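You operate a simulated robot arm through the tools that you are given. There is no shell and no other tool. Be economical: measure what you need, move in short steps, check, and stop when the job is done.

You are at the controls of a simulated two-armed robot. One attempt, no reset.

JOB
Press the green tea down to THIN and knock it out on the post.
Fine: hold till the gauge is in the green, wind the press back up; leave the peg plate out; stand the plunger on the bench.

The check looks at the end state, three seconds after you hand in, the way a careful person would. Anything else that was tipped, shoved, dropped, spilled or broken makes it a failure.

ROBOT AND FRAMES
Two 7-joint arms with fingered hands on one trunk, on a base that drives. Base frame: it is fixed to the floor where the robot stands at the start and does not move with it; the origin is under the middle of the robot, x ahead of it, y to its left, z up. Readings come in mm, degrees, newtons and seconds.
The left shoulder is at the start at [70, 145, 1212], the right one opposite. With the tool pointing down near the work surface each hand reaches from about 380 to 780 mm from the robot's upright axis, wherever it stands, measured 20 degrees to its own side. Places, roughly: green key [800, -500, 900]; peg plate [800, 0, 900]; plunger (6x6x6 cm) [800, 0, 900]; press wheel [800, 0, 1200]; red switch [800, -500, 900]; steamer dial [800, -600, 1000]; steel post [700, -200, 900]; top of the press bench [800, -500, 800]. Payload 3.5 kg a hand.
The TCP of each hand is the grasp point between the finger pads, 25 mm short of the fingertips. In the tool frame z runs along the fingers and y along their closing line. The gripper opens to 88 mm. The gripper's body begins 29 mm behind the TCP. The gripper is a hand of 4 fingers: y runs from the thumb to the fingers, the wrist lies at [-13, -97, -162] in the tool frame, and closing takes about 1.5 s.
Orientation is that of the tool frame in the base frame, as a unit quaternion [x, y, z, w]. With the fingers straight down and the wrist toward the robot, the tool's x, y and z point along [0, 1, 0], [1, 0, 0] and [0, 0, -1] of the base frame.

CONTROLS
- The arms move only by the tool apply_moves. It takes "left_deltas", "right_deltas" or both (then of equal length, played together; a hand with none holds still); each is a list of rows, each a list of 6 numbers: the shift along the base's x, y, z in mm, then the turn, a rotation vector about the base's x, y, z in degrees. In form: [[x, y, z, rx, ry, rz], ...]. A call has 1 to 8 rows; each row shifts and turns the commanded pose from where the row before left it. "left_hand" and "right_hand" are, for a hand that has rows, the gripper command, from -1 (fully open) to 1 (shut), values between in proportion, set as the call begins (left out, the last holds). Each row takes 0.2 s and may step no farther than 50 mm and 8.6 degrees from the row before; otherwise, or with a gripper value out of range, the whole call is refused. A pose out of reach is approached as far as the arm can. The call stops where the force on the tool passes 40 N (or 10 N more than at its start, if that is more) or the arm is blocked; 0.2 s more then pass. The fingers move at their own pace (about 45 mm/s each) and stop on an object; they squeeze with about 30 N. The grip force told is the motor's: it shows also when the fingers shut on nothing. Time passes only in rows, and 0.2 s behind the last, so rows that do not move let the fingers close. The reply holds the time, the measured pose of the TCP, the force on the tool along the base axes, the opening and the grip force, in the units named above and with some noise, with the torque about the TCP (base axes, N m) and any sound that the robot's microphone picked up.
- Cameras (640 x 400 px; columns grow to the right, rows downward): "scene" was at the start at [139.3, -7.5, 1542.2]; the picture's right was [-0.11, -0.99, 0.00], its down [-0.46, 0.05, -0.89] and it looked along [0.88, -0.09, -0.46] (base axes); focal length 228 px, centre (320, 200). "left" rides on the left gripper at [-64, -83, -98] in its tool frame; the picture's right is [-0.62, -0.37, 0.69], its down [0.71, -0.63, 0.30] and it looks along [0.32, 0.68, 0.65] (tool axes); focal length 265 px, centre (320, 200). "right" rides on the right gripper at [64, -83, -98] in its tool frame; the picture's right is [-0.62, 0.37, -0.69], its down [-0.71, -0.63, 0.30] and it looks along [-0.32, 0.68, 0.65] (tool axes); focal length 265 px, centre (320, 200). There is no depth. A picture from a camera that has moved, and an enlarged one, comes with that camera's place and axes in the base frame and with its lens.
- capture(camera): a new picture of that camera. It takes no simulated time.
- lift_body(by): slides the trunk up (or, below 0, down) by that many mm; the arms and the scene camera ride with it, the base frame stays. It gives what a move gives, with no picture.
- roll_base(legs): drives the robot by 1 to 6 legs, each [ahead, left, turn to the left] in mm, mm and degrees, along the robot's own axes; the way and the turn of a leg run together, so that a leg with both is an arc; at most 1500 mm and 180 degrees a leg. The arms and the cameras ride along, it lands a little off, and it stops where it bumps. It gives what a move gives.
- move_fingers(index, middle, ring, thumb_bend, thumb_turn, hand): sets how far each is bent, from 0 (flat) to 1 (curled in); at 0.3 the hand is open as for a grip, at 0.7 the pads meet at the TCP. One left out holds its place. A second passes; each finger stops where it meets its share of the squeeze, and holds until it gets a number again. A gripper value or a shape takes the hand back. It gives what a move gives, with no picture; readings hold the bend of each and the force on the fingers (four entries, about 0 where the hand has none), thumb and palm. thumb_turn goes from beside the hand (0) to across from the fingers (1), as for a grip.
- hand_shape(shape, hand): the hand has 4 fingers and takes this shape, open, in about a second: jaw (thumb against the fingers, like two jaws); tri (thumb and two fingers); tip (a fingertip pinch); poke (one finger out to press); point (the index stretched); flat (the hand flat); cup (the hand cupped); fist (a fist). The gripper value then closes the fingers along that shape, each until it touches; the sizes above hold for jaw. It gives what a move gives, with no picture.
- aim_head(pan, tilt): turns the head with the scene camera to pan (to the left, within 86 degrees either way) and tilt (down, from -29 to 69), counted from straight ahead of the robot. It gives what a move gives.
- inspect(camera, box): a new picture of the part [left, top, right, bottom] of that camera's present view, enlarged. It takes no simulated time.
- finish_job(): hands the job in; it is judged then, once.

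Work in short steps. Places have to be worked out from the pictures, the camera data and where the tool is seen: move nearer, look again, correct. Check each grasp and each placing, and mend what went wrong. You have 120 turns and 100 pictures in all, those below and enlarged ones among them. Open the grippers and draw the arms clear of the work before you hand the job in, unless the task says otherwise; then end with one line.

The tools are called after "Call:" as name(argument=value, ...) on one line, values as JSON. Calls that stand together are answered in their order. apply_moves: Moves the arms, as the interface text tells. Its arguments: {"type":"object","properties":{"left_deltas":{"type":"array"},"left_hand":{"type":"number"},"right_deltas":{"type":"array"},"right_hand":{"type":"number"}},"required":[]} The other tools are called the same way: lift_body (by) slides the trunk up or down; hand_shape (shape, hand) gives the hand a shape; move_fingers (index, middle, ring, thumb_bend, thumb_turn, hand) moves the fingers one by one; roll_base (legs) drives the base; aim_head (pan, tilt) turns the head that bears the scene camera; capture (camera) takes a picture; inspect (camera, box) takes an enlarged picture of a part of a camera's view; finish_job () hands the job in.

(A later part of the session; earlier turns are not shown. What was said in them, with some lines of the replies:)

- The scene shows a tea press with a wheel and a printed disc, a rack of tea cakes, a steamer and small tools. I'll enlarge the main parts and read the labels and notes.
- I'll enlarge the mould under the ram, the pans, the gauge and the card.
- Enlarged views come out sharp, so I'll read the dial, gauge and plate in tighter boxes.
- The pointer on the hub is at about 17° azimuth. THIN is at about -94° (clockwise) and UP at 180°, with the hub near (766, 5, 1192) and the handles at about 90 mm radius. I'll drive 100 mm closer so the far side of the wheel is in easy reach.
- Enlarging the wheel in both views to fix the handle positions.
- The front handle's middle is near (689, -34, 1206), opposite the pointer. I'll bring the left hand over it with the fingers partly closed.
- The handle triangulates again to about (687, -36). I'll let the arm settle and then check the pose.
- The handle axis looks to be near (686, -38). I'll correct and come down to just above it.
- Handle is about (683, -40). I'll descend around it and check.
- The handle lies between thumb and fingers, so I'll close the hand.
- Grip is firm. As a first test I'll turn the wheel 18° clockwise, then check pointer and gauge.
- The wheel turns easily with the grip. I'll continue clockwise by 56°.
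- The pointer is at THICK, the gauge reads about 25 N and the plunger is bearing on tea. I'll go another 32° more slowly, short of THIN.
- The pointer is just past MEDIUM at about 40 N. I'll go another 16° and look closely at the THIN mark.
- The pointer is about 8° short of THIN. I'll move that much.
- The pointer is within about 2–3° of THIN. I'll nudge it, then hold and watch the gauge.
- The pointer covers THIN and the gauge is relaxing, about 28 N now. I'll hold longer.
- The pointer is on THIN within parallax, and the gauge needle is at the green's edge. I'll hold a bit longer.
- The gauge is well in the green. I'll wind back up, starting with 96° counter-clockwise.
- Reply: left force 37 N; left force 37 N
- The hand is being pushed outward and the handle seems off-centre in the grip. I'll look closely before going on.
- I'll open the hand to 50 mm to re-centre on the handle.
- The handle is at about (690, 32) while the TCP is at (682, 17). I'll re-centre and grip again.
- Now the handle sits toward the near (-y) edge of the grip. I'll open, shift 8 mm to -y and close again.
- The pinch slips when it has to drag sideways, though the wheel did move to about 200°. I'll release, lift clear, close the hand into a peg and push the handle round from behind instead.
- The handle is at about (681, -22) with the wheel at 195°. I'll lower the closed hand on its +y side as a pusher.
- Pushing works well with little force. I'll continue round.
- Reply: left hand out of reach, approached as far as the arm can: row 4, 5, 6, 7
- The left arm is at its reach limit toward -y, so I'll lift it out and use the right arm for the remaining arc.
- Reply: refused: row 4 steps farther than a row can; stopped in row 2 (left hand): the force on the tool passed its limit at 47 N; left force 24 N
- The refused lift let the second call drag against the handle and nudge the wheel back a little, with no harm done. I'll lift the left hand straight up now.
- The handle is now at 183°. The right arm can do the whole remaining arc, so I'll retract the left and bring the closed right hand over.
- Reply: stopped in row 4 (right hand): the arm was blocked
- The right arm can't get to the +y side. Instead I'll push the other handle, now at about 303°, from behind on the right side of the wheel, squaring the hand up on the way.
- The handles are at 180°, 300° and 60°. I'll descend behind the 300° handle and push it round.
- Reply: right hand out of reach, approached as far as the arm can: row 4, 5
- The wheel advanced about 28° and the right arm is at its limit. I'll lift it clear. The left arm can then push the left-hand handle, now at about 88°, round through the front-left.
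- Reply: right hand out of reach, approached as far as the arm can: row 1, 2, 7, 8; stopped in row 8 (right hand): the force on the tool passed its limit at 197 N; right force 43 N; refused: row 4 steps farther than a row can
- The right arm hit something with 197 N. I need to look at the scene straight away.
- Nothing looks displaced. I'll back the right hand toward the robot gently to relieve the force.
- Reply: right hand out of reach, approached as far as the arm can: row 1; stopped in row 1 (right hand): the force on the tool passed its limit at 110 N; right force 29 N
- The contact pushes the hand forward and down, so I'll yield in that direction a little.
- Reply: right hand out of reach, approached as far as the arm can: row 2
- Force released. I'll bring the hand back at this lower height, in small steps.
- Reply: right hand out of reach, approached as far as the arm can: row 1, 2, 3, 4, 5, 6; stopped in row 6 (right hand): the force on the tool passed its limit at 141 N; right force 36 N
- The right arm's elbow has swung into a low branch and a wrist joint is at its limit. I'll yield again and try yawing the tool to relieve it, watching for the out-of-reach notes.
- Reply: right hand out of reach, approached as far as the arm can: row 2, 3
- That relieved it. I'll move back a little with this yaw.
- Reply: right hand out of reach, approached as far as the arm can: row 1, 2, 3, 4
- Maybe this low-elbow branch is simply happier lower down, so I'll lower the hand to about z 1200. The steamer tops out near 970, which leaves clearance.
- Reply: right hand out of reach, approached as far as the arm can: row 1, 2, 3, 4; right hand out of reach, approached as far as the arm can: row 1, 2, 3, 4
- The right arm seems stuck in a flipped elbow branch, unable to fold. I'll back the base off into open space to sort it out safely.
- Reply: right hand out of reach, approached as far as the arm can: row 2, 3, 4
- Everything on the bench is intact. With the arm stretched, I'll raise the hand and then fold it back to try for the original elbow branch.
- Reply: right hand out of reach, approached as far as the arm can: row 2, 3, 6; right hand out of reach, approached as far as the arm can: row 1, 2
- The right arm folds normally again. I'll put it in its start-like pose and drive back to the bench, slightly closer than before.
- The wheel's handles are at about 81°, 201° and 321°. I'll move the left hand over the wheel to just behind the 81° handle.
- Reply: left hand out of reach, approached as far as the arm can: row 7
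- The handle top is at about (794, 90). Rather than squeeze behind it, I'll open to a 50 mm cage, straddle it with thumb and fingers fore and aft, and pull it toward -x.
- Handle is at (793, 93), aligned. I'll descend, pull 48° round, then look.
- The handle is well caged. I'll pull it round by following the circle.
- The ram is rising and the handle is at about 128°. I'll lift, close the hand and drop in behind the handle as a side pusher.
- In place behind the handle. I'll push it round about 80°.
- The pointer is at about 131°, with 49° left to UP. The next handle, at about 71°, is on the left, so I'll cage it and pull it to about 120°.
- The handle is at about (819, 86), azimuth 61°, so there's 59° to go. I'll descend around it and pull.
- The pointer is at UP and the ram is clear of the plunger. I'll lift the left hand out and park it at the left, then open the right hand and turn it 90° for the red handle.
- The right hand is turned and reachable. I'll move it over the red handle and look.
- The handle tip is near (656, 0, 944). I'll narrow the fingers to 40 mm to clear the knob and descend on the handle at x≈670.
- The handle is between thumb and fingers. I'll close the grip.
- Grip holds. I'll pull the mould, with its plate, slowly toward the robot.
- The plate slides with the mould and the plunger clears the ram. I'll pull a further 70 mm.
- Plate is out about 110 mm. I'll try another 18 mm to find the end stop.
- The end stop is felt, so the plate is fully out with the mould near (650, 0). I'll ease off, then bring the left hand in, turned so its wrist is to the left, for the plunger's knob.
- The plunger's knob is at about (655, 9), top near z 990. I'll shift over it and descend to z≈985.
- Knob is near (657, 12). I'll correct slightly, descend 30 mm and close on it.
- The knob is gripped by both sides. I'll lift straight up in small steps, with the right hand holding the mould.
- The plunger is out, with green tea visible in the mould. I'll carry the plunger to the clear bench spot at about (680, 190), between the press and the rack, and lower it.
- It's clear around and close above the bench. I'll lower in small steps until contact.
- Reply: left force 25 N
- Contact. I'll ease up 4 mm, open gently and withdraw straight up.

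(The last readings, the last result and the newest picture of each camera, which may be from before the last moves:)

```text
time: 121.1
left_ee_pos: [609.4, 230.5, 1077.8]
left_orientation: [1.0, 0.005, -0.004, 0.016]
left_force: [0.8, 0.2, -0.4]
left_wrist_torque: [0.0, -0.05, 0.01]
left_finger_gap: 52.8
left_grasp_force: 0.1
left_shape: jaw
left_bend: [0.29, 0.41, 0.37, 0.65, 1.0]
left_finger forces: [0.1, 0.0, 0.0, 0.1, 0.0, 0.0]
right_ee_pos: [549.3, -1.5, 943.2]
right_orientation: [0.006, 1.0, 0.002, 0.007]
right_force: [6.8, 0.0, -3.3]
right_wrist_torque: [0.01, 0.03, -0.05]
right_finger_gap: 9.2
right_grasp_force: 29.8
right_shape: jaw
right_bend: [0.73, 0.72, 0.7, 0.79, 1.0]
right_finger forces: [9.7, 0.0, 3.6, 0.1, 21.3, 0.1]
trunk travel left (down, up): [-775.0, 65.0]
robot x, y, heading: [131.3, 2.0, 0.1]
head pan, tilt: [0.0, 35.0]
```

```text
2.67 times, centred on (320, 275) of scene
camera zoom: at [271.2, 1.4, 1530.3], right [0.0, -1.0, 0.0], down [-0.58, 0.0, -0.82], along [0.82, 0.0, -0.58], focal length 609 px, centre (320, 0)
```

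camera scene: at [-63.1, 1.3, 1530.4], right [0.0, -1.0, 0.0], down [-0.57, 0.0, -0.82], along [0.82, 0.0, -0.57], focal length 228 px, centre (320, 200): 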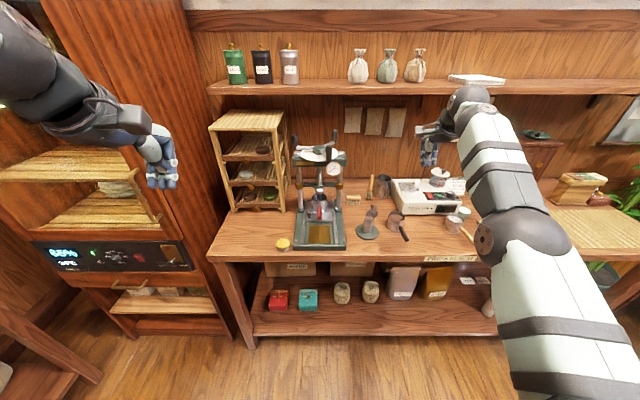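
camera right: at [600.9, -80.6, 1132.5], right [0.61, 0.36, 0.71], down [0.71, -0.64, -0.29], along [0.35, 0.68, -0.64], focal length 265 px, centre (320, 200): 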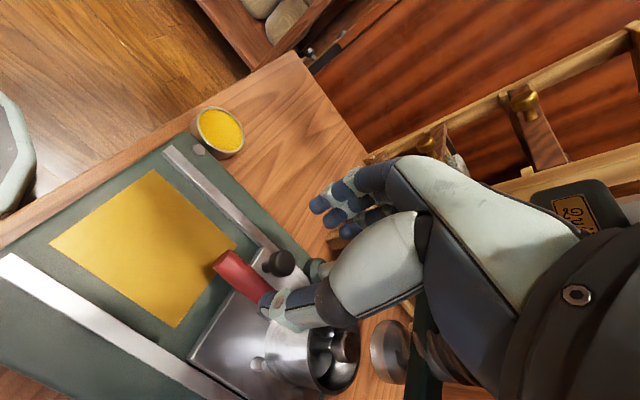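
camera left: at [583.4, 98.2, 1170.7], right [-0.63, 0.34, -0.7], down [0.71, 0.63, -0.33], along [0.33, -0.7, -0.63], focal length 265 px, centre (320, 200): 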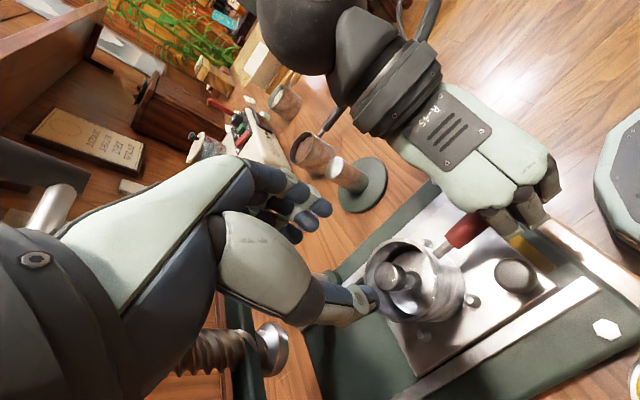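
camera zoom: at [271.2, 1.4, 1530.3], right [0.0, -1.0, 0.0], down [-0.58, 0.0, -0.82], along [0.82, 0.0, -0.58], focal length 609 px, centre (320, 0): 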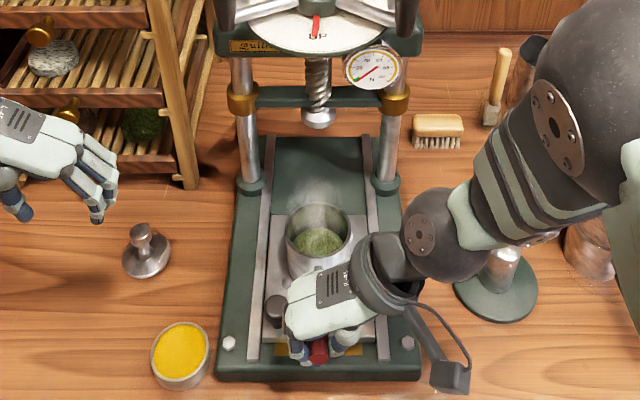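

The plunger stands well on the bench. I'll now loosen the right grip slightly, slide 18 mm deeper along the handle for leverage and re-grip.

Call:
apply_moves(right_deltas=[[0, 0, 0, 0, 0, 0], [0, 0, 0, 0, 0, 0], [0, 0, 0, 0, 0, 0], [6, 0, 0, 0, 0, 0], [7, 0, 0, 0, 0, 0], [7, 0, 0, 0, 0, 0], [0, 0, 0, 0, 0, 0]], right_hand=0.25)

Call:
apply_moves(right_deltas=[[0, 0, 0, 0, 0, 0], [0, 0, 0, 0, 0, 0], [0, 0, 0, 0, 0, 0], [0, 0, 0, 0, 0, 0], [0, 0, 0, 0, 0, 0]], right_hand=1)

Call:
apply_moves(right_deltas=[[0, 0, 6, 0, 0, 0], [0, 0, 6, 0, 0, 0], [0, 0, 6, 0, 0, 0], [0, 0, 0, 0, 0, 0]])

Call:
inspect(camera="scene", box=[260, 240, 440, 350])

```text
time: 122.7
left_ee_pos: [607.9, 230.0, 1078.8]
left_orientation: [1.0, 0.005, -0.003, 0.017]
left_force: [-0.5, 0.0, 0.2]
left_wrist_torque: [0.01, -0.02, 0.0]
left_finger_gap: 52.3
left_grasp_force: 0.0
left_shape: jaw
left_bend: [0.29, 0.41, 0.37, 0.65, 1.0]
left_finger forces: [0.1, 0.0, 0.0, 0.0, 0.1, 0.0]
right_ee_pos: [566.8, -3.1, 944.1]
right_orientation: [0.007, 1.0, 0.001, 0.009]
right_force: [0.4, -0.4, 0.3]
right_wrist_torque: [-0.02, 0.02, -0.01]
right_finger_gap: 32.7
right_grasp_force: 0.0
right_shape: jaw
right_bend: [0.74, 0.5, 0.47, 0.73, 1.0]
right_finger forces: [0.0, 0.0, 0.0, 0.1, 0.0, 0.0]
trunk travel left (down, up): [-775.0, 65.0]
robot x, y, heading: [132.8, 2.0, -0.3]
head pan, tilt: [0.0, 35.0]
```

```text
time: 123.9
left_ee_pos: [608.5, 230.0, 1078.1]
left_orientation: [1.0, 0.005, -0.003, 0.015]
left_force: [-0.5, 0.3, 0.7]
left_wrist_torque: [0.0, 0.0, 0.0]
left_finger_gap: 52.4
left_grasp_force: 0.0
left_shape: jaw
left_bend: [0.29, 0.41, 0.37, 0.65, 1.0]
left_finger forces: [0.1, 0.0, 0.0, 0.0, 0.0, 0.0]
right_ee_pos: [568.2, -2.0, 944.0]
right_orientation: [0.008, 1.0, 0.002, 0.008]
right_force: [2.4, -0.5, -0.3]
right_wrist_torque: [0.03, 0.02, 0.04]
right_finger_gap: 10.2
right_grasp_force: 30.2
right_shape: jaw
right_bend: [0.73, 0.72, 0.65, 0.78, 1.0]
right_finger forces: [13.9, 3.8, 2.6, 0.0, 20.8, 0.0]
trunk travel left (down, up): [-775.0, 65.0]
robot x, y, heading: [130.4, -2.5, 0.1]
head pan, tilt: [0.0, 35.0]
```

```text
time: 124.9
left_ee_pos: [608.4, 230.6, 1078.2]
left_orientation: [1.0, 0.006, -0.003, 0.016]
left_force: [0.5, -0.8, -0.2]
left_wrist_torque: [0.01, -0.03, 0.03]
left_finger_gap: 52.5
left_grasp_force: 0.0
left_shape: jaw
left_bend: [0.29, 0.41, 0.37, 0.65, 1.0]
left_finger forces: [0.1, 0.0, 0.0, 0.1, 0.1, 0.0]
right_ee_pos: [567.0, -1.6, 963.4]
right_orientation: [0.006, 1.0, 0.001, 0.008]
right_force: [0.0, 0.0, -0.8]
right_wrist_torque: [-0.01, 0.04, -0.01]
right_finger_gap: 8.8
right_grasp_force: 30.4
right_shape: jaw
right_bend: [0.73, 0.72, 0.71, 0.81, 1.0]
right_finger forces: [4.0, 0.2, 2.8, 0.0, 0.1, 0.0]
trunk travel left (down, up): [-775.0, 65.0]
robot x, y, heading: [129.2, -1.6, -0.0]
head pan, tilt: [0.0, 35.0]
```

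```text
3.56 times, centred on (350, 295) of scene
camera zoom: at [268.0, 1.7, 1530.6], right [0.0, -1.0, 0.0], down [-0.57, 0.0, -0.82], along [0.82, 0.0, -0.57], focal length 812 px, centre (213, -138)
```

zoom: 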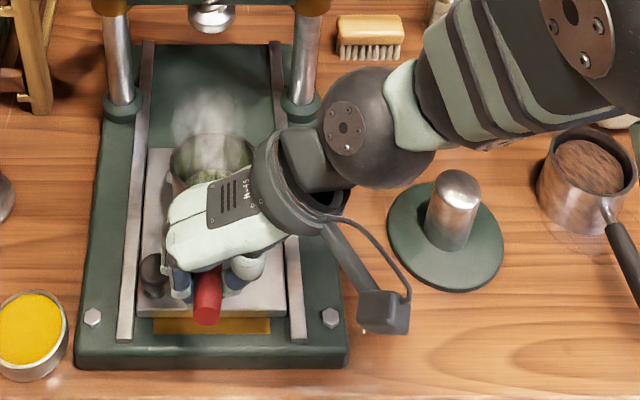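

The geometry suggests the mould did rise about 19 mm and is light. I'll lift more to clear the pegs and verify.

Call:
apply_moves(right_deltas=[[0, 0, 15, 0, 0, 0], [0, 0, 20, 0, 0, 0], [0, 0, 20, 0, 0, 0], [0, 0, 20, 0, 0, 0], [0, 0, 0, 0, 0, 0]])

Call:
inspect(camera="scene", box=[240, 220, 440, 350])

```text
time: 126.1
left_ee_pos: [608.2, 231.4, 1079.3]
left_orientation: [1.0, 0.006, -0.003, 0.017]
left_force: [-0.4, 0.1, 0.5]
left_wrist_torque: [0.01, 0.0, 0.0]
left_finger_gap: 52.4
left_grasp_force: 0.0
left_shape: jaw
left_bend: [0.29, 0.41, 0.37, 0.65, 1.0]
left_finger forces: [0.1, 0.0, 0.0, 0.0, 0.0, 0.0]
right_ee_pos: [568.0, -2.3, 1037.9]
right_orientation: [0.007, 1.0, 0.002, 0.008]
right_force: [-0.1, 0.5, 0.1]
right_wrist_torque: [0.0, -0.04, 0.0]
right_finger_gap: 8.2
right_grasp_force: 29.9
right_shape: jaw
right_bend: [0.73, 0.72, 0.7, 0.81, 1.0]
right_finger forces: [0.0, 0.0, 0.2, 0.1, 0.0, 0.0]
trunk travel left (down, up): [-775.0, 65.0]
robot x, y, heading: [131.8, 1.6, -0.1]
head pan, tilt: [0.0, 35.0]
```

```text
3.08 times, centred on (340, 285) of scene
camera zoom: at [268.0, 1.7, 1530.6], right [0.0, -1.0, 0.0], down [-0.57, 0.0, -0.82], along [0.82, 0.0, -0.57], focal length 702 px, centre (258, -62)
```

zoom: 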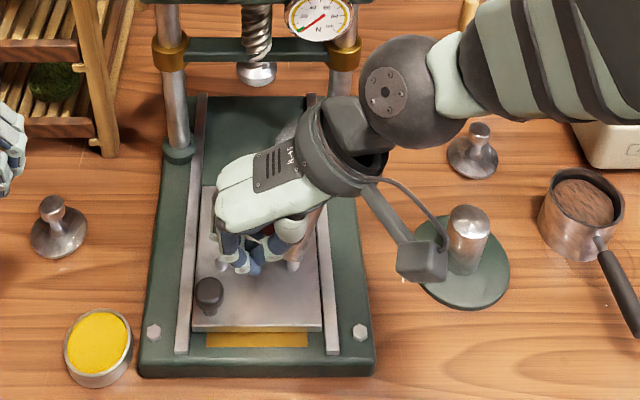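

The plate is bare, so the mould came up, but it may have swung in the grip. I'll check it with the right camera.

Call:
capture(camera="right")

```text
6 pictures are left
camera right: at [501.4, -82.7, 1134.0], right [0.61, 0.36, 0.7], down [0.71, -0.64, -0.29], along [0.34, 0.68, -0.65], focal length 265 px, centre (320, 200)
```

right: 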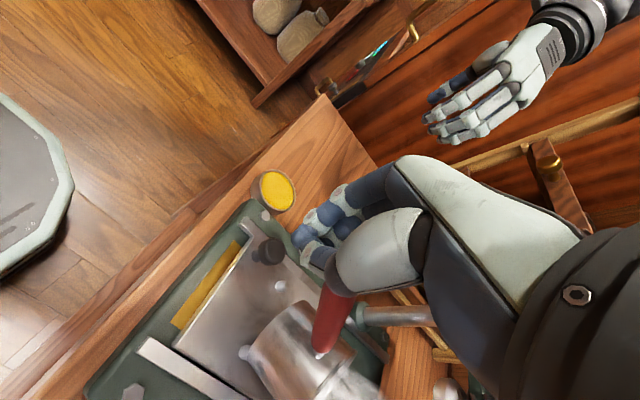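

The mould has swung down, pivoting about the handle pinch. I'll lower it back slowly so it sits flat on the plate again, then take it by its body (about 70 mm) instead.

Call:
apply_moves(right_deltas=[[0, 0, -12, 0, 0, 0], [0, 0, -12, 0, 0, 0], [0, 0, -12, 0, 0, 0], [0, 0, -12, 0, 0, 0], [0, 0, -12, 0, 0, 0], [0, 0, -12, 0, 0, 0], [0, 0, -10, 0, 0, 0], [0, 0, -8, 0, 0, 0]])

Call:
inspect(camera="right", box=[180, 200, 460, 400])

```text
time: 127.9
left_ee_pos: [608.4, 229.8, 1078.9]
left_orientation: [1.0, 0.005, -0.003, 0.017]
left_force: [0.2, 0.0, 0.0]
left_wrist_torque: [-0.01, -0.03, -0.03]
left_finger_gap: 52.6
left_grasp_force: 0.0
left_shape: jaw
left_bend: [0.29, 0.41, 0.37, 0.65, 1.0]
left_finger forces: [0.0, 0.0, 0.1, 0.0, 0.0, 0.0]
right_ee_pos: [567.6, -2.2, 946.6]
right_orientation: [0.006, 1.0, 0.002, 0.009]
right_force: [-1.4, 0.4, -0.9]
right_wrist_torque: [0.02, -0.03, 0.01]
right_finger_gap: 8.3
right_grasp_force: 30.1
right_shape: jaw
right_bend: [0.73, 0.72, 0.7, 0.81, 1.0]
right_finger forces: [0.7, 0.1, 0.0, 0.0, 0.5, 0.0]
trunk travel left (down, up): [-775.0, 65.0]
robot x, y, heading: [130.2, -2.0, 0.0]
head pan, tilt: [0.0, 35.0]
```

```text
2.00 times, centred on (320, 300) of right
camera zoom: at [501.3, -82.7, 1043.4], right [0.61, 0.36, 0.71], down [0.71, -0.64, -0.29], along [0.34, 0.68, -0.65], focal length 531 px, centre (320, 0)
```

zoom: 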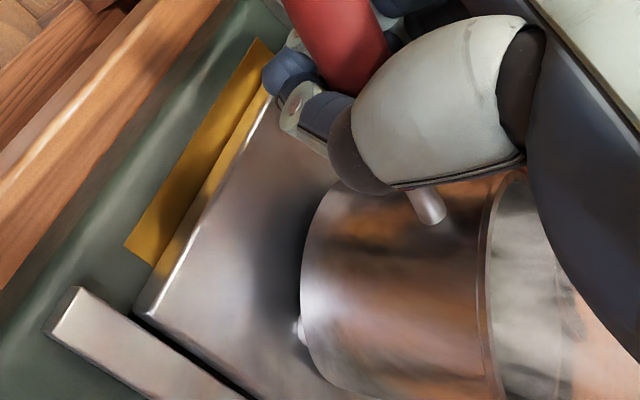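

The mould never lifted. The fingers slipped off the handle and it still sits upright on the plate. I'll raise the hand, open fully and come down over the mould's body.

Call:
apply_moves(right_deltas=[[0, 0, 30, 0, 0, 0], [0, 0, 40, 0, 0, 0], [0, 0, 20, 0, 0, 0], [28, 2, 0, 0, 0, 0], [28, 2, 0, 0, 0, 0], [28, 2, 0, 0, 0, 0], [0, 0, 0, 0, 0, 0], [0, 0, 0, 0, 0, 0]], right_hand=-1)

Call:
capture(camera="right")

```text
time: 129.7
left_ee_pos: [607.2, 229.9, 1079.4]
left_orientation: [1.0, 0.006, -0.002, 0.017]
left_force: [-0.3, -0.2, -0.2]
left_wrist_torque: [0.02, 0.02, -0.02]
left_finger_gap: 52.4
left_grasp_force: 0.1
left_shape: jaw
left_bend: [0.29, 0.41, 0.37, 0.65, 1.0]
left_finger forces: [0.1, 0.2, 0.1, 0.0, 0.1, 0.0]
right_ee_pos: [650.3, 4.1, 1037.5]
right_orientation: [0.008, 1.0, 0.001, 0.008]
right_force: [0.2, -0.2, 0.1]
right_wrist_torque: [0.02, 0.01, 0.05]
right_finger_gap: 87.6
right_grasp_force: 0.1
right_shape: jaw
right_bend: [0.3, 0.3, 0.3, 0.3, 0.98]
right_finger forces: [0.1, 0.0, 0.0, 0.1, 0.0, 0.1]
trunk travel left (down, up): [-775.0, 65.0]
robot x, y, heading: [132.6, -1.0, 0.1]
head pan, tilt: [0.0, 35.0]
```

```text
4 pictures are left
camera right: at [585.0, -76.8, 1133.9], right [0.61, 0.36, 0.71], down [0.71, -0.64, -0.29], along [0.35, 0.68, -0.65], focal length 265 px, centre (320, 200)
```

right: 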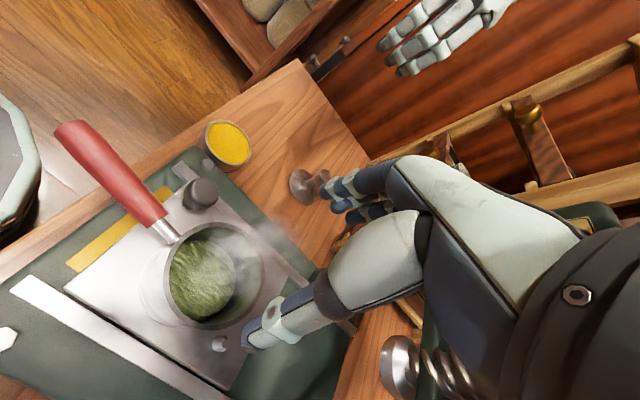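

The mould stands upright with tea in it, but it has shifted to about (637, -15). I'll centre over it and descend in steps, watching the forces.

Call:
apply_moves(right_deltas=[[-7, -10, 0, 0, 0, 0], [-6, -9, 0, 0, 0, 0], [0, 0, -15, 0, 0, 0], [0, 0, -15, 0, 0, 0], [0, 0, 0, 0, 0, 0], [0, 0, -10, 0, 0, 0], [0, 0, 0, 0, 0, 0]])

Call:
apply_moves(right_deltas=[[0, 0, -8, 0, 0, 0], [0, 0, -8, 0, 0, 0], [0, 0, -8, 0, 0, 0], [0, 0, 0, 0, 0, 0]])

Call:
inspect(camera="right", box=[140, 150, 420, 350])

```text
time: 131.3
left_ee_pos: [608.3, 230.6, 1078.8]
left_orientation: [1.0, 0.005, -0.002, 0.016]
left_force: [0.4, 0.5, 1.1]
left_wrist_torque: [-0.01, 0.02, 0.01]
left_finger_gap: 52.3
left_grasp_force: 0.1
left_shape: jaw
left_bend: [0.29, 0.41, 0.37, 0.65, 1.0]
left_finger forces: [0.0, 0.0, 0.0, 0.0, 0.0, 0.1]
right_ee_pos: [638.4, -15.5, 997.3]
right_orientation: [0.007, 1.0, 0.002, 0.008]
right_force: [0.7, -0.5, -0.3]
right_wrist_torque: [-0.02, -0.01, -0.02]
right_finger_gap: 87.4
right_grasp_force: 0.0
right_shape: jaw
right_bend: [0.3, 0.3, 0.3, 0.3, 0.98]
right_finger forces: [0.1, 0.0, 0.1, 0.0, 0.0, 0.0]
trunk travel left (down, up): [-775.0, 65.0]
robot x, y, heading: [127.4, 0.4, -0.3]
head pan, tilt: [0.0, 35.0]
```

```text
time: 132.3
left_ee_pos: [608.8, 230.2, 1077.9]
left_orientation: [1.0, 0.006, -0.003, 0.017]
left_force: [0.7, -0.5, -0.8]
left_wrist_torque: [-0.01, 0.0, -0.01]
left_finger_gap: 52.4
left_grasp_force: 0.1
left_shape: jaw
left_bend: [0.29, 0.41, 0.37, 0.65, 1.0]
left_finger forces: [0.0, 0.0, 0.0, 0.1, 0.0, 0.1]
right_ee_pos: [637.2, -14.8, 973.0]
right_orientation: [0.007, 1.0, 0.002, 0.01]
right_force: [-0.6, 0.5, 0.3]
right_wrist_torque: [-0.02, -0.03, 0.03]
right_finger_gap: 87.6
right_grasp_force: 0.1
right_shape: jaw
right_bend: [0.3, 0.3, 0.3, 0.3, 0.98]
right_finger forces: [0.0, 0.1, 0.1, 0.0, 0.0, 0.0]
trunk travel left (down, up): [-775.0, 65.0]
robot x, y, heading: [130.7, -1.8, 0.1]
head pan, tilt: [0.0, 35.0]
```

```text
2.00 times, centred on (280, 250) of right
camera zoom: at [572.3, -96.0, 1069.6], right [0.61, 0.36, 0.71], down [0.71, -0.64, -0.29], along [0.35, 0.68, -0.65], focal length 531 px, centre (400, 100)
```

zoom: 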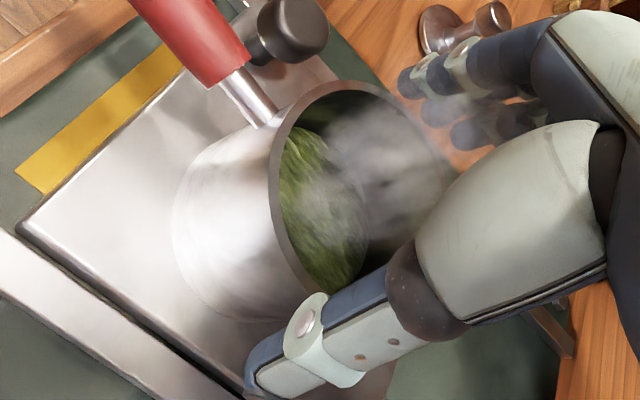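

The mould lies between thumb and fingers with clearance on both sides. I'll lower 6 mm more and close.

Call:
apply_moves(right_deltas=[[0, 0, -6, 0, 0, 0], [0, 0, 0, 0, 0, 0]])

Call:
apply_moves(right_deltas=[[0, 0, 0, 0, 0, 0], [0, 0, 0, 0, 0, 0], [0, 0, 0, 0, 0, 0], [0, 0, 0, 0, 0, 0], [0, 0, 0, 0, 0, 0], [0, 0, 0, 0, 0, 0]], right_hand=1)

Call:
apply_moves(right_deltas=[[0, 0, 5, 0, 0, 0], [0, 0, 8, 0, 0, 0], [0, 0, 10, 0, 0, 0], [0, 0, 0, 0, 0, 0]])

```text
time: 132.9
left_ee_pos: [607.8, 229.9, 1078.6]
left_orientation: [1.0, 0.006, -0.003, 0.016]
left_force: [0.8, 0.4, 0.0]
left_wrist_torque: [-0.01, 0.03, 0.0]
left_finger_gap: 52.5
left_grasp_force: 0.1
left_shape: jaw
left_bend: [0.29, 0.41, 0.37, 0.65, 1.0]
left_finger forces: [0.0, 0.0, 0.0, 0.0, 0.1, 0.1]
right_ee_pos: [638.7, -15.4, 966.6]
right_orientation: [0.007, 1.0, 0.001, 0.01]
right_force: [1.1, -0.4, -1.3]
right_wrist_torque: [-0.01, 0.02, -0.03]
right_finger_gap: 87.8
right_grasp_force: 0.1
right_shape: jaw
right_bend: [0.3, 0.3, 0.3, 0.3, 0.98]
right_finger forces: [0.1, 0.0, 0.0, 0.0, 0.1, 0.1]
trunk travel left (down, up): [-775.0, 65.0]
robot x, y, heading: [130.5, 4.4, -0.2]
head pan, tilt: [0.0, 35.0]
```

```text
time: 134.3
left_ee_pos: [608.8, 230.4, 1079.3]
left_orientation: [1.0, 0.005, -0.003, 0.017]
left_force: [-0.6, 0.9, -0.1]
left_wrist_torque: [0.01, -0.01, -0.02]
left_finger_gap: 52.6
left_grasp_force: 0.1
left_shape: jaw
left_bend: [0.29, 0.41, 0.37, 0.65, 1.0]
left_finger forces: [0.1, 0.1, 0.0, 0.1, 0.0, 0.0]
right_ee_pos: [638.1, -14.7, 967.4]
right_orientation: [0.007, 1.0, 0.002, 0.009]
right_force: [-0.1, -0.8, -0.8]
right_wrist_torque: [-0.02, 0.02, 0.04]
right_finger_gap: 65.0
right_grasp_force: 29.8
right_shape: jaw
right_bend: [0.27, 0.35, 0.36, 0.56, 0.99]
right_finger forces: [15.5, 8.0, 3.7, 0.0, 27.2, 0.1]
trunk travel left (down, up): [-775.0, 65.0]
robot x, y, heading: [129.9, -2.1, -0.2]
head pan, tilt: [0.0, 35.0]
```

```text
time: 135.3
left_ee_pos: [608.3, 230.1, 1079.4]
left_orientation: [1.0, 0.006, -0.002, 0.017]
left_force: [1.1, 0.0, 0.1]
left_wrist_torque: [-0.02, -0.03, 0.02]
left_finger_gap: 52.4
left_grasp_force: 0.1
left_shape: jaw
left_bend: [0.29, 0.41, 0.37, 0.65, 1.0]
left_finger forces: [0.0, 0.1, 0.0, 0.1, 0.1, 0.1]
right_ee_pos: [639.1, -14.5, 989.4]
right_orientation: [0.006, 1.0, 0.001, 0.009]
right_force: [0.0, 0.5, -3.8]
right_wrist_torque: [-0.02, -0.01, 0.03]
right_finger_gap: 65.1
right_grasp_force: 29.7
right_shape: jaw
right_bend: [0.27, 0.35, 0.36, 0.56, 0.99]
right_finger forces: [15.5, 7.8, 3.6, 0.0, 26.9, 0.1]
trunk travel left (down, up): [-775.0, 65.0]
robot x, y, heading: [128.8, -0.8, 0.1]
head pan, tilt: [0.0, 35.0]
```

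The mould is held firmly and level, with 3.8 N of weight and no torque. I'll raise it and carry it over to the post at about (664, -201).

Call:
apply_moves(right_deltas=[[0, 0, 20, 0, 0, 0], [0, 0, 20, 0, 0, 0], [0, 0, 20, 0, 0, 0], [4, -20, 0, 0, 0, 0], [4, -30, 0, 0, 0, 0], [4, -30, 0, 0, 0, 0], [4, -30, 0, 0, 0, 0], [4, -30, 0, 0, 0, 0]])

Call:
apply_moves(right_deltas=[[3, -30, 0, 0, 0, 0], [2, -17, 0, 0, 0, 0], [0, 0, 0, 0, 0, 0], [0, 0, 0, 0, 0, 0]])

Call:
capture(camera="scene")

```text
time: 137.1
left_ee_pos: [608.7, 227.9, 1079.1]
left_orientation: [1.0, 0.005, -0.003, 0.016]
left_force: [0.3, -0.5, -0.1]
left_wrist_torque: [0.02, 0.01, 0.04]
left_finger_gap: 52.5
left_grasp_force: 0.1
left_shape: jaw
left_bend: [0.29, 0.41, 0.37, 0.65, 1.0]
left_finger forces: [0.0, 0.1, 0.0, 0.0, 0.1, 0.0]
right_ee_pos: [659.5, -156.1, 1050.4]
right_orientation: [0.007, 1.0, 0.003, 0.009]
right_force: [0.5, 0.0, -2.7]
right_wrist_torque: [0.03, -0.04, -0.01]
right_finger_gap: 65.1
right_grasp_force: 30.1
right_shape: jaw
right_bend: [0.27, 0.36, 0.36, 0.56, 0.99]
right_finger forces: [15.8, 8.0, 3.7, 0.0, 27.3, 0.0]
trunk travel left (down, up): [-775.0, 65.0]
robot x, y, heading: [130.8, 1.9, -0.4]
head pan, tilt: [0.0, 35.0]
```

```text
time: 138.1
left_ee_pos: [608.9, 228.9, 1078.7]
left_orientation: [1.0, 0.005, -0.003, 0.015]
left_force: [0.2, 0.4, 0.3]
left_wrist_torque: [0.01, 0.02, 0.01]
left_finger_gap: 52.4
left_grasp_force: 0.1
left_shape: jaw
left_bend: [0.29, 0.41, 0.37, 0.65, 1.0]
left_finger forces: [0.0, 0.1, 0.0, 0.0, 0.0, 0.0]
right_ee_pos: [662.7, -203.0, 1049.3]
right_orientation: [0.006, 1.0, 0.001, 0.008]
right_force: [-0.9, 0.9, -4.8]
right_wrist_torque: [-0.01, -0.02, -0.01]
right_finger_gap: 64.9
right_grasp_force: 29.9
right_shape: jaw
right_bend: [0.27, 0.36, 0.36, 0.56, 0.99]
right_finger forces: [15.8, 8.0, 3.8, 0.1, 27.3, 0.0]
trunk travel left (down, up): [-775.0, 65.0]
robot x, y, heading: [133.4, -1.1, -0.2]
head pan, tilt: [0.0, 35.0]
```

```text
2 pictures are left
camera scene: at [268.4, 1.0, 1530.5], right [0.0, -1.0, 0.0], down [-0.57, 0.0, -0.82], along [0.82, 0.0, -0.57], focal length 228 px, centre (320, 200)
```

scene: 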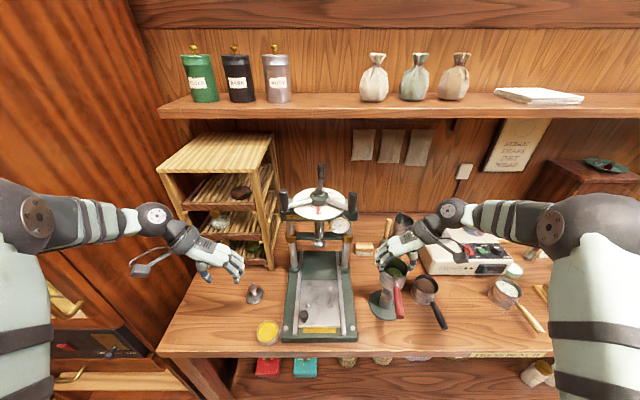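

Mould and post look aligned in the view. I'll lower to just above the post top, then press down in small steps.

Call:
apply_moves(right_deltas=[[0, 0, -15, 0, 0, 0], [0, 0, -15, 0, 0, 0], [0, 0, -12, 0, 0, 0], [0, 0, 0, 0, 0, 0]])

Call:
apply_moves(right_deltas=[[0, 0, -5, 0, 0, 0], [0, 0, -5, 0, 0, 0], [0, 0, -5, 0, 0, 0], [0, 0, -5, 0, 0, 0], [0, 0, 0, 0, 0, 0]])

```text
time: 139.1
left_ee_pos: [607.7, 229.6, 1078.4]
left_orientation: [1.0, 0.006, -0.003, 0.017]
left_force: [0.3, -1.0, 0.4]
left_wrist_torque: [-0.03, -0.04, 0.01]
left_finger_gap: 52.3
left_grasp_force: 0.0
left_shape: jaw
left_bend: [0.29, 0.41, 0.37, 0.65, 1.0]
left_finger forces: [0.0, 0.0, 0.1, 0.0, 0.0, 0.0]
right_ee_pos: [663.6, -201.8, 1007.8]
right_orientation: [0.007, 1.0, 0.002, 0.008]
right_force: [-0.4, 0.5, -3.5]
right_wrist_torque: [0.03, 0.01, -0.01]
right_finger_gap: 65.2
right_grasp_force: 29.3
right_shape: jaw
right_bend: [0.27, 0.36, 0.36, 0.56, 0.99]
right_finger forces: [15.8, 7.9, 3.7, 0.0, 27.2, 0.0]
trunk travel left (down, up): [-775.0, 65.0]
robot x, y, heading: [134.4, 1.4, -0.1]
head pan, tilt: [0.0, 35.0]
```

```text
time: 140.3
left_ee_pos: [607.8, 230.4, 1079.4]
left_orientation: [1.0, 0.005, -0.003, 0.016]
left_force: [-0.1, -0.5, -0.1]
left_wrist_torque: [0.0, -0.01, 0.03]
left_finger_gap: 52.6
left_grasp_force: 0.0
left_shape: jaw
left_bend: [0.29, 0.41, 0.37, 0.65, 1.0]
left_finger forces: [0.1, 0.0, 0.0, 0.1, 0.0, 0.0]
right_ee_pos: [663.9, -201.6, 988.4]
right_orientation: [0.007, 1.0, 0.001, 0.009]
right_force: [-0.9, 0.3, -2.7]
right_wrist_torque: [0.01, 0.0, -0.03]
right_finger_gap: 65.0
right_grasp_force: 30.9
right_shape: jaw
right_bend: [0.27, 0.36, 0.36, 0.56, 0.99]
right_finger forces: [15.8, 7.9, 3.8, 0.0, 27.2, 0.0]
trunk travel left (down, up): [-775.0, 65.0]
robot x, y, heading: [131.7, 0.5, -0.1]
head pan, tilt: [0.0, 35.0]
```

No contact yet, so I'll continue down.

Call:
apply_moves(right_deltas=[[0, 0, -5, 0, 0, 0], [0, 0, -5, 0, 0, 0], [0, 0, -5, 0, 0, 0], [0, 0, 0, 0, 0, 0]])

Call:
apply_moves(right_deltas=[[0, 0, -5, 0, 0, 0], [0, 0, -5, 0, 0, 0], [0, 0, -5, 0, 0, 0], [0, 0, 0, 0, 0, 0]])

```text
time: 141.3
left_ee_pos: [607.6, 230.1, 1078.8]
left_orientation: [1.0, 0.006, -0.002, 0.017]
left_force: [0.3, 0.5, 0.8]
left_wrist_torque: [0.0, -0.01, 0.03]
left_finger_gap: 52.4
left_grasp_force: 0.1
left_shape: jaw
left_bend: [0.29, 0.41, 0.37, 0.65, 1.0]
left_finger forces: [0.0, 0.0, 0.1, 0.1, 0.0, 0.0]
right_ee_pos: [663.6, -202.0, 972.6]
right_orientation: [0.007, 1.0, 0.003, 0.008]
right_force: [-0.4, 0.1, -2.8]
right_wrist_torque: [-0.02, 0.0, 0.04]
right_finger_gap: 64.5
right_grasp_force: 30.2
right_shape: jaw
right_bend: [0.27, 0.36, 0.36, 0.56, 0.99]
right_finger forces: [15.8, 7.9, 3.8, 0.0, 27.1, 0.0]
trunk travel left (down, up): [-775.0, 65.0]
robot x, y, heading: [131.4, 1.1, -0.2]
head pan, tilt: [0.0, 35.0]
```

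```text
time: 142.3
left_ee_pos: [607.6, 228.8, 1080.0]
left_orientation: [1.0, 0.005, -0.002, 0.015]
left_force: [0.2, 0.2, -0.5]
left_wrist_torque: [-0.03, 0.0, 0.0]
left_finger_gap: 52.5
left_grasp_force: 0.1
left_shape: jaw
left_bend: [0.29, 0.41, 0.37, 0.65, 1.0]
left_finger forces: [0.0, 0.0, 0.0, 0.0, 0.0, 0.0]
right_ee_pos: [664.1, -201.5, 958.0]
right_orientation: [0.007, 1.0, 0.002, 0.01]
right_force: [-0.2, 0.2, -2.3]
right_wrist_torque: [0.03, -0.02, 0.0]
right_finger_gap: 65.2
right_grasp_force: 30.2
right_shape: jaw
right_bend: [0.27, 0.36, 0.36, 0.56, 0.99]
right_finger forces: [15.8, 7.8, 3.8, 0.1, 27.2, 0.0]
trunk travel left (down, up): [-775.0, 65.0]
robot x, y, heading: [133.4, -1.0, -0.1]
head pan, tilt: [0.0, 35.0]
```

The reading has eased to -2.3 N, so the post seems to be inside the mould and taking the cake. I'll continue until the mould meets the post's base.

Call:
apply_moves(right_deltas=[[0, 0, -5, 0, 0, 0], [0, 0, -5, 0, 0, 0], [0, 0, -5, 0, 0, 0], [0, 0, 0, 0, 0, 0]])

Call:
apply_moves(right_deltas=[[0, 0, -4, 0, 0, 0], [0, 0, -4, 0, 0, 0], [0, 0, 0, 0, 0, 0]])

```text
time: 143.3
left_ee_pos: [608.8, 230.4, 1077.2]
left_orientation: [1.0, 0.005, -0.003, 0.016]
left_force: [0.0, 1.1, -0.4]
left_wrist_torque: [0.03, 0.05, -0.02]
left_finger_gap: 52.6
left_grasp_force: 0.0
left_shape: jaw
left_bend: [0.29, 0.41, 0.37, 0.65, 1.0]
left_finger forces: [0.0, 0.0, 0.0, 0.0, 0.0, 0.1]
right_ee_pos: [662.6, -203.1, 942.7]
right_orientation: [0.008, 1.0, 0.001, 0.008]
right_force: [-0.4, 0.1, -1.8]
right_wrist_torque: [-0.01, -0.02, 0.05]
right_finger_gap: 64.7
right_grasp_force: 30.2
right_shape: jaw
right_bend: [0.27, 0.36, 0.36, 0.56, 0.99]
right_finger forces: [15.8, 8.0, 3.8, 0.1, 27.3, 0.0]
trunk travel left (down, up): [-775.0, 65.0]
robot x, y, heading: [130.5, -0.6, -0.0]
head pan, tilt: [0.0, 35.0]
```

```text
time: 144.1
left_ee_pos: [609.0, 230.7, 1079.4]
left_orientation: [1.0, 0.005, -0.003, 0.017]
left_force: [-0.3, 0.5, -0.5]
left_wrist_torque: [-0.03, 0.0, 0.03]
left_finger_gap: 52.8
left_grasp_force: 0.0
left_shape: jaw
left_bend: [0.29, 0.41, 0.37, 0.65, 1.0]
left_finger forces: [0.0, 0.1, 0.0, 0.1, 0.0, 0.0]
right_ee_pos: [662.7, -202.9, 936.2]
right_orientation: [0.007, 1.0, 0.003, 0.009]
right_force: [0.9, -0.1, -1.8]
right_wrist_torque: [-0.01, -0.02, 0.01]
right_finger_gap: 65.0
right_grasp_force: 30.2
right_shape: jaw
right_bend: [0.27, 0.36, 0.36, 0.56, 0.99]
right_finger forces: [15.8, 7.8, 3.7, 0.1, 27.2, 0.1]
trunk travel left (down, up): [-775.0, 65.0]
robot x, y, heading: [130.5, -0.0, -0.3]
head pan, tilt: [0.0, 35.0]
```

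Still free. I'll keep lowering gently to the base.

Call:
apply_moves(right_deltas=[[0, 0, -3, 0, 0, 0], [0, 0, -3, 0, 0, 0], [0, 0, -3, 0, 0, 0], [0, 0, 0, 0, 0, 0]])

Call:
apply_moves(right_deltas=[[0, 0, -3, 0, 0, 0], [0, 0, -3, 0, 0, 0], [0, 0, 0, 0, 0, 0]])

```text
time: 145.1
left_ee_pos: [606.4, 230.9, 1079.1]
left_orientation: [1.0, 0.005, -0.002, 0.017]
left_force: [-0.5, -0.2, 0.1]
left_wrist_torque: [0.0, -0.02, -0.03]
left_finger_gap: 52.6
left_grasp_force: 0.1
left_shape: jaw
left_bend: [0.29, 0.41, 0.37, 0.65, 1.0]
left_finger forces: [0.0, 0.0, 0.0, 0.0, 0.0, 0.1]
right_ee_pos: [663.0, -202.1, 928.7]
right_orientation: [0.006, 1.0, 0.003, 0.012]
right_force: [4.1, -3.1, 18.7]
right_wrist_torque: [-0.07, -0.12, -0.08]
right_finger_gap: 64.2
right_grasp_force: 29.8
right_shape: jaw
right_bend: [0.27, 0.35, 0.36, 0.56, 0.99]
right_finger forces: [15.3, 8.6, 4.3, 0.0, 30.2, 0.0]
trunk travel left (down, up): [-775.0, 65.0]
robot x, y, heading: [132.1, -1.8, -0.1]
head pan, tilt: [0.0, 35.0]
```

```text
time: 145.7
left_ee_pos: [603.7, 230.0, 1080.5]
left_orientation: [1.0, 0.005, -0.001, 0.017]
left_force: [0.1, 0.5, -0.3]
left_wrist_torque: [-0.01, 0.0, -0.01]
left_finger_gap: 52.6
left_grasp_force: 0.2
left_shape: jaw
left_bend: [0.29, 0.41, 0.37, 0.65, 1.0]
left_finger forces: [0.0, 0.0, 0.0, 0.0, 0.1, 0.0]
right_ee_pos: [664.5, -201.6, 927.9]
right_orientation: [0.006, 1.0, 0.005, 0.019]
right_force: [-4.6, -2.6, 23.7]
right_wrist_torque: [-0.2, 0.13, 0.07]
right_finger_gap: 62.6
right_grasp_force: 29.7
right_shape: jaw
right_bend: [0.27, 0.36, 0.37, 0.56, 0.98]
right_finger forces: [16.1, 6.9, 2.2, 0.0, 27.8, 0.0]
trunk travel left (down, up): [-775.0, 65.0]
robot x, y, heading: [129.3, -1.3, -0.3]
head pan, tilt: [0.0, 35.0]
stopped in row 3 (right hand): the force on the tool passed its limit at 41 N (the readings are from after the stop); the commanded pose is now the measured one
```

The mould is seated on the base. I'll ease off, open and withdraw straight up.

Call:
apply_moves(right_deltas=[[0, 0, 2, 0, 0, 0], [0, 0, 0, 0, 0, 0]])

Call:
apply_moves(right_deltas=[[0, 0, 0, 0, 0, 0], [0, 0, 0, 0, 0, 0], [0, 0, 0, 0, 0, 0], [0, 0, 0, 0, 0, 0], [0, 0, 10, 0, 0, 0], [0, 0, 15, 0, 0, 0], [0, 0, 30, 0, 0, 0], [0, 0, 0, 0, 0, 0]], right_hand=-1)

Call:
apply_moves(right_deltas=[[0, 0, 40, 0, 0, 0], [0, 0, 40, 0, 0, 0], [-20, -20, 40, 0, 0, 0], [-30, -30, 20, 0, 0, 0], [-30, -30, 10, 0, 0, 0], [0, 0, 0, 0, 0, 0]])

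Call:
inspect(camera="scene", box=[230, 220, 450, 350])

```text
time: 146.3
left_ee_pos: [605.9, 229.9, 1080.3]
left_orientation: [1.0, 0.006, -0.001, 0.017]
left_force: [0.2, 0.0, -0.1]
left_wrist_torque: [0.01, 0.03, -0.03]
left_finger_gap: 52.4
left_grasp_force: 0.0
left_shape: jaw
left_bend: [0.29, 0.41, 0.37, 0.65, 1.0]
left_finger forces: [0.1, 0.1, 0.0, 0.0, 0.1, 0.1]
right_ee_pos: [663.6, -201.0, 928.1]
right_orientation: [0.006, 1.0, 0.003, 0.017]
right_force: [-1.2, -2.0, 21.0]
right_wrist_torque: [-0.18, 0.04, 0.0]
right_finger_gap: 62.6
right_grasp_force: 30.1
right_shape: jaw
right_bend: [0.27, 0.36, 0.37, 0.56, 0.99]
right_finger forces: [15.9, 7.7, 2.6, 0.0, 28.5, 0.1]
trunk travel left (down, up): [-775.0, 65.0]
robot x, y, heading: [135.5, -1.5, -0.1]
head pan, tilt: [0.0, 35.0]
```

```text
time: 148.1
left_ee_pos: [609.0, 230.1, 1077.9]
left_orientation: [1.0, 0.005, -0.003, 0.015]
left_force: [-0.3, -0.7, 0.0]
left_wrist_torque: [-0.01, -0.01, 0.03]
left_finger_gap: 52.3
left_grasp_force: 0.0
left_shape: jaw
left_bend: [0.29, 0.41, 0.37, 0.65, 1.0]
left_finger forces: [0.0, 0.0, 0.0, 0.0, 0.0, 0.1]
right_ee_pos: [666.7, -201.4, 981.0]
right_orientation: [0.007, 1.0, 0.004, 0.014]
right_force: [-0.2, -0.2, 0.5]
right_wrist_torque: [0.0, 0.02, 0.01]
right_finger_gap: 88.1
right_grasp_force: 0.1
right_shape: jaw
right_bend: [0.3, 0.3, 0.3, 0.3, 0.98]
right_finger forces: [0.1, 0.0, 0.1, 0.1, 0.1, 0.1]
trunk travel left (down, up): [-775.0, 65.0]
robot x, y, heading: [132.8, 1.1, -0.2]
head pan, tilt: [0.0, 35.0]
```

```text
time: 149.5
left_ee_pos: [609.7, 230.9, 1078.2]
left_orientation: [1.0, 0.005, -0.003, 0.016]
left_force: [0.1, -0.4, -0.2]
left_wrist_torque: [-0.02, -0.01, 0.02]
left_finger_gap: 52.6
left_grasp_force: 0.0
left_shape: jaw
left_bend: [0.29, 0.41, 0.37, 0.65, 1.0]
left_finger forces: [0.0, 0.0, 0.1, 0.0, 0.0, 0.1]
right_ee_pos: [586.9, -281.1, 1131.4]
right_orientation: [0.006, 1.0, 0.003, 0.014]
right_force: [-0.5, -0.2, -0.2]
right_wrist_torque: [0.01, 0.04, -0.01]
right_finger_gap: 88.0
right_grasp_force: 0.0
right_shape: jaw
right_bend: [0.3, 0.3, 0.3, 0.3, 0.98]
right_finger forces: [0.1, 0.1, 0.0, 0.1, 0.0, 0.0]
trunk travel left (down, up): [-775.0, 65.0]
robot x, y, heading: [129.5, -0.8, -0.1]
head pan, tilt: [0.0, 35.0]
```

```text
2.91 times, centred on (340, 285) of scene
camera zoom: at [268.7, 1.9, 1530.5], right [0.0, -1.0, 0.0], down [-0.57, 0.0, -0.82], along [0.82, 0.0, -0.57], focal length 664 px, centre (262, -47)
```

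zoom: 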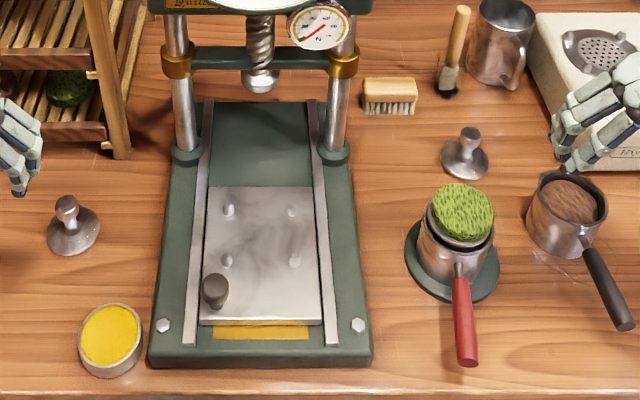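

The green cake sits on the post above the mould, the peg plate is out, the plunger stands on the bench and the press is wound up. I'll draw both arms clear.

Call:
apply_moves(right_deltas=[[-20, -10, 30, 0, 0, 0], [-20, -10, 30, 0, 0, 0], [-20, -10, 30, 0, 0, 0], [0, 0, 30, 0, 0, 0], [0, 0, 0, 0, 0, 0]], left_deltas=[[-20, 5, 30, 0, 0, 0], [-20, 5, 30, 0, 0, 0], [-20, 5, 30, 0, 0, 0], [-10, 0, 30, 0, 0, 0], [0, 0, 0, 0, 0, 0]], left_hand=-1)

```text
time: 150.7
left_ee_pos: [538.8, 245.8, 1197.6]
left_orientation: [1.0, 0.005, -0.002, 0.017]
left_force: [-0.2, -0.5, 0.6]
left_wrist_torque: [-0.01, 0.03, 0.01]
left_finger_gap: 87.7
left_grasp_force: 0.0
left_shape: jaw
left_bend: [0.3, 0.3, 0.3, 0.3, 0.98]
left_finger forces: [0.1, 0.1, 0.1, 0.0, 0.1, 0.0]
right_ee_pos: [526.2, -311.6, 1250.6]
right_orientation: [0.006, 1.0, 0.003, 0.014]
right_force: [0.0, -0.7, -0.3]
right_wrist_torque: [0.02, 0.02, 0.01]
right_finger_gap: 87.8
right_grasp_force: 0.1
right_shape: jaw
right_bend: [0.3, 0.3, 0.3, 0.3, 0.98]
right_finger forces: [0.0, 0.1, 0.0, 0.0, 0.0, 0.0]
trunk travel left (down, up): [-775.0, 65.0]
robot x, y, heading: [134.6, -0.9, -0.2]
head pan, tilt: [0.0, 35.0]
```

Both arms are clear and the hands are open, so I'm handing in.

Call:
finish_job()

```text
The job is handed in.
```

The green tea was pressed to THIN (as near as I could read the dial), held until the gauge was in the green, and knocked out onto the post; the press is wound back to UP, the peg plate is out, and the plunger stands on the bench.
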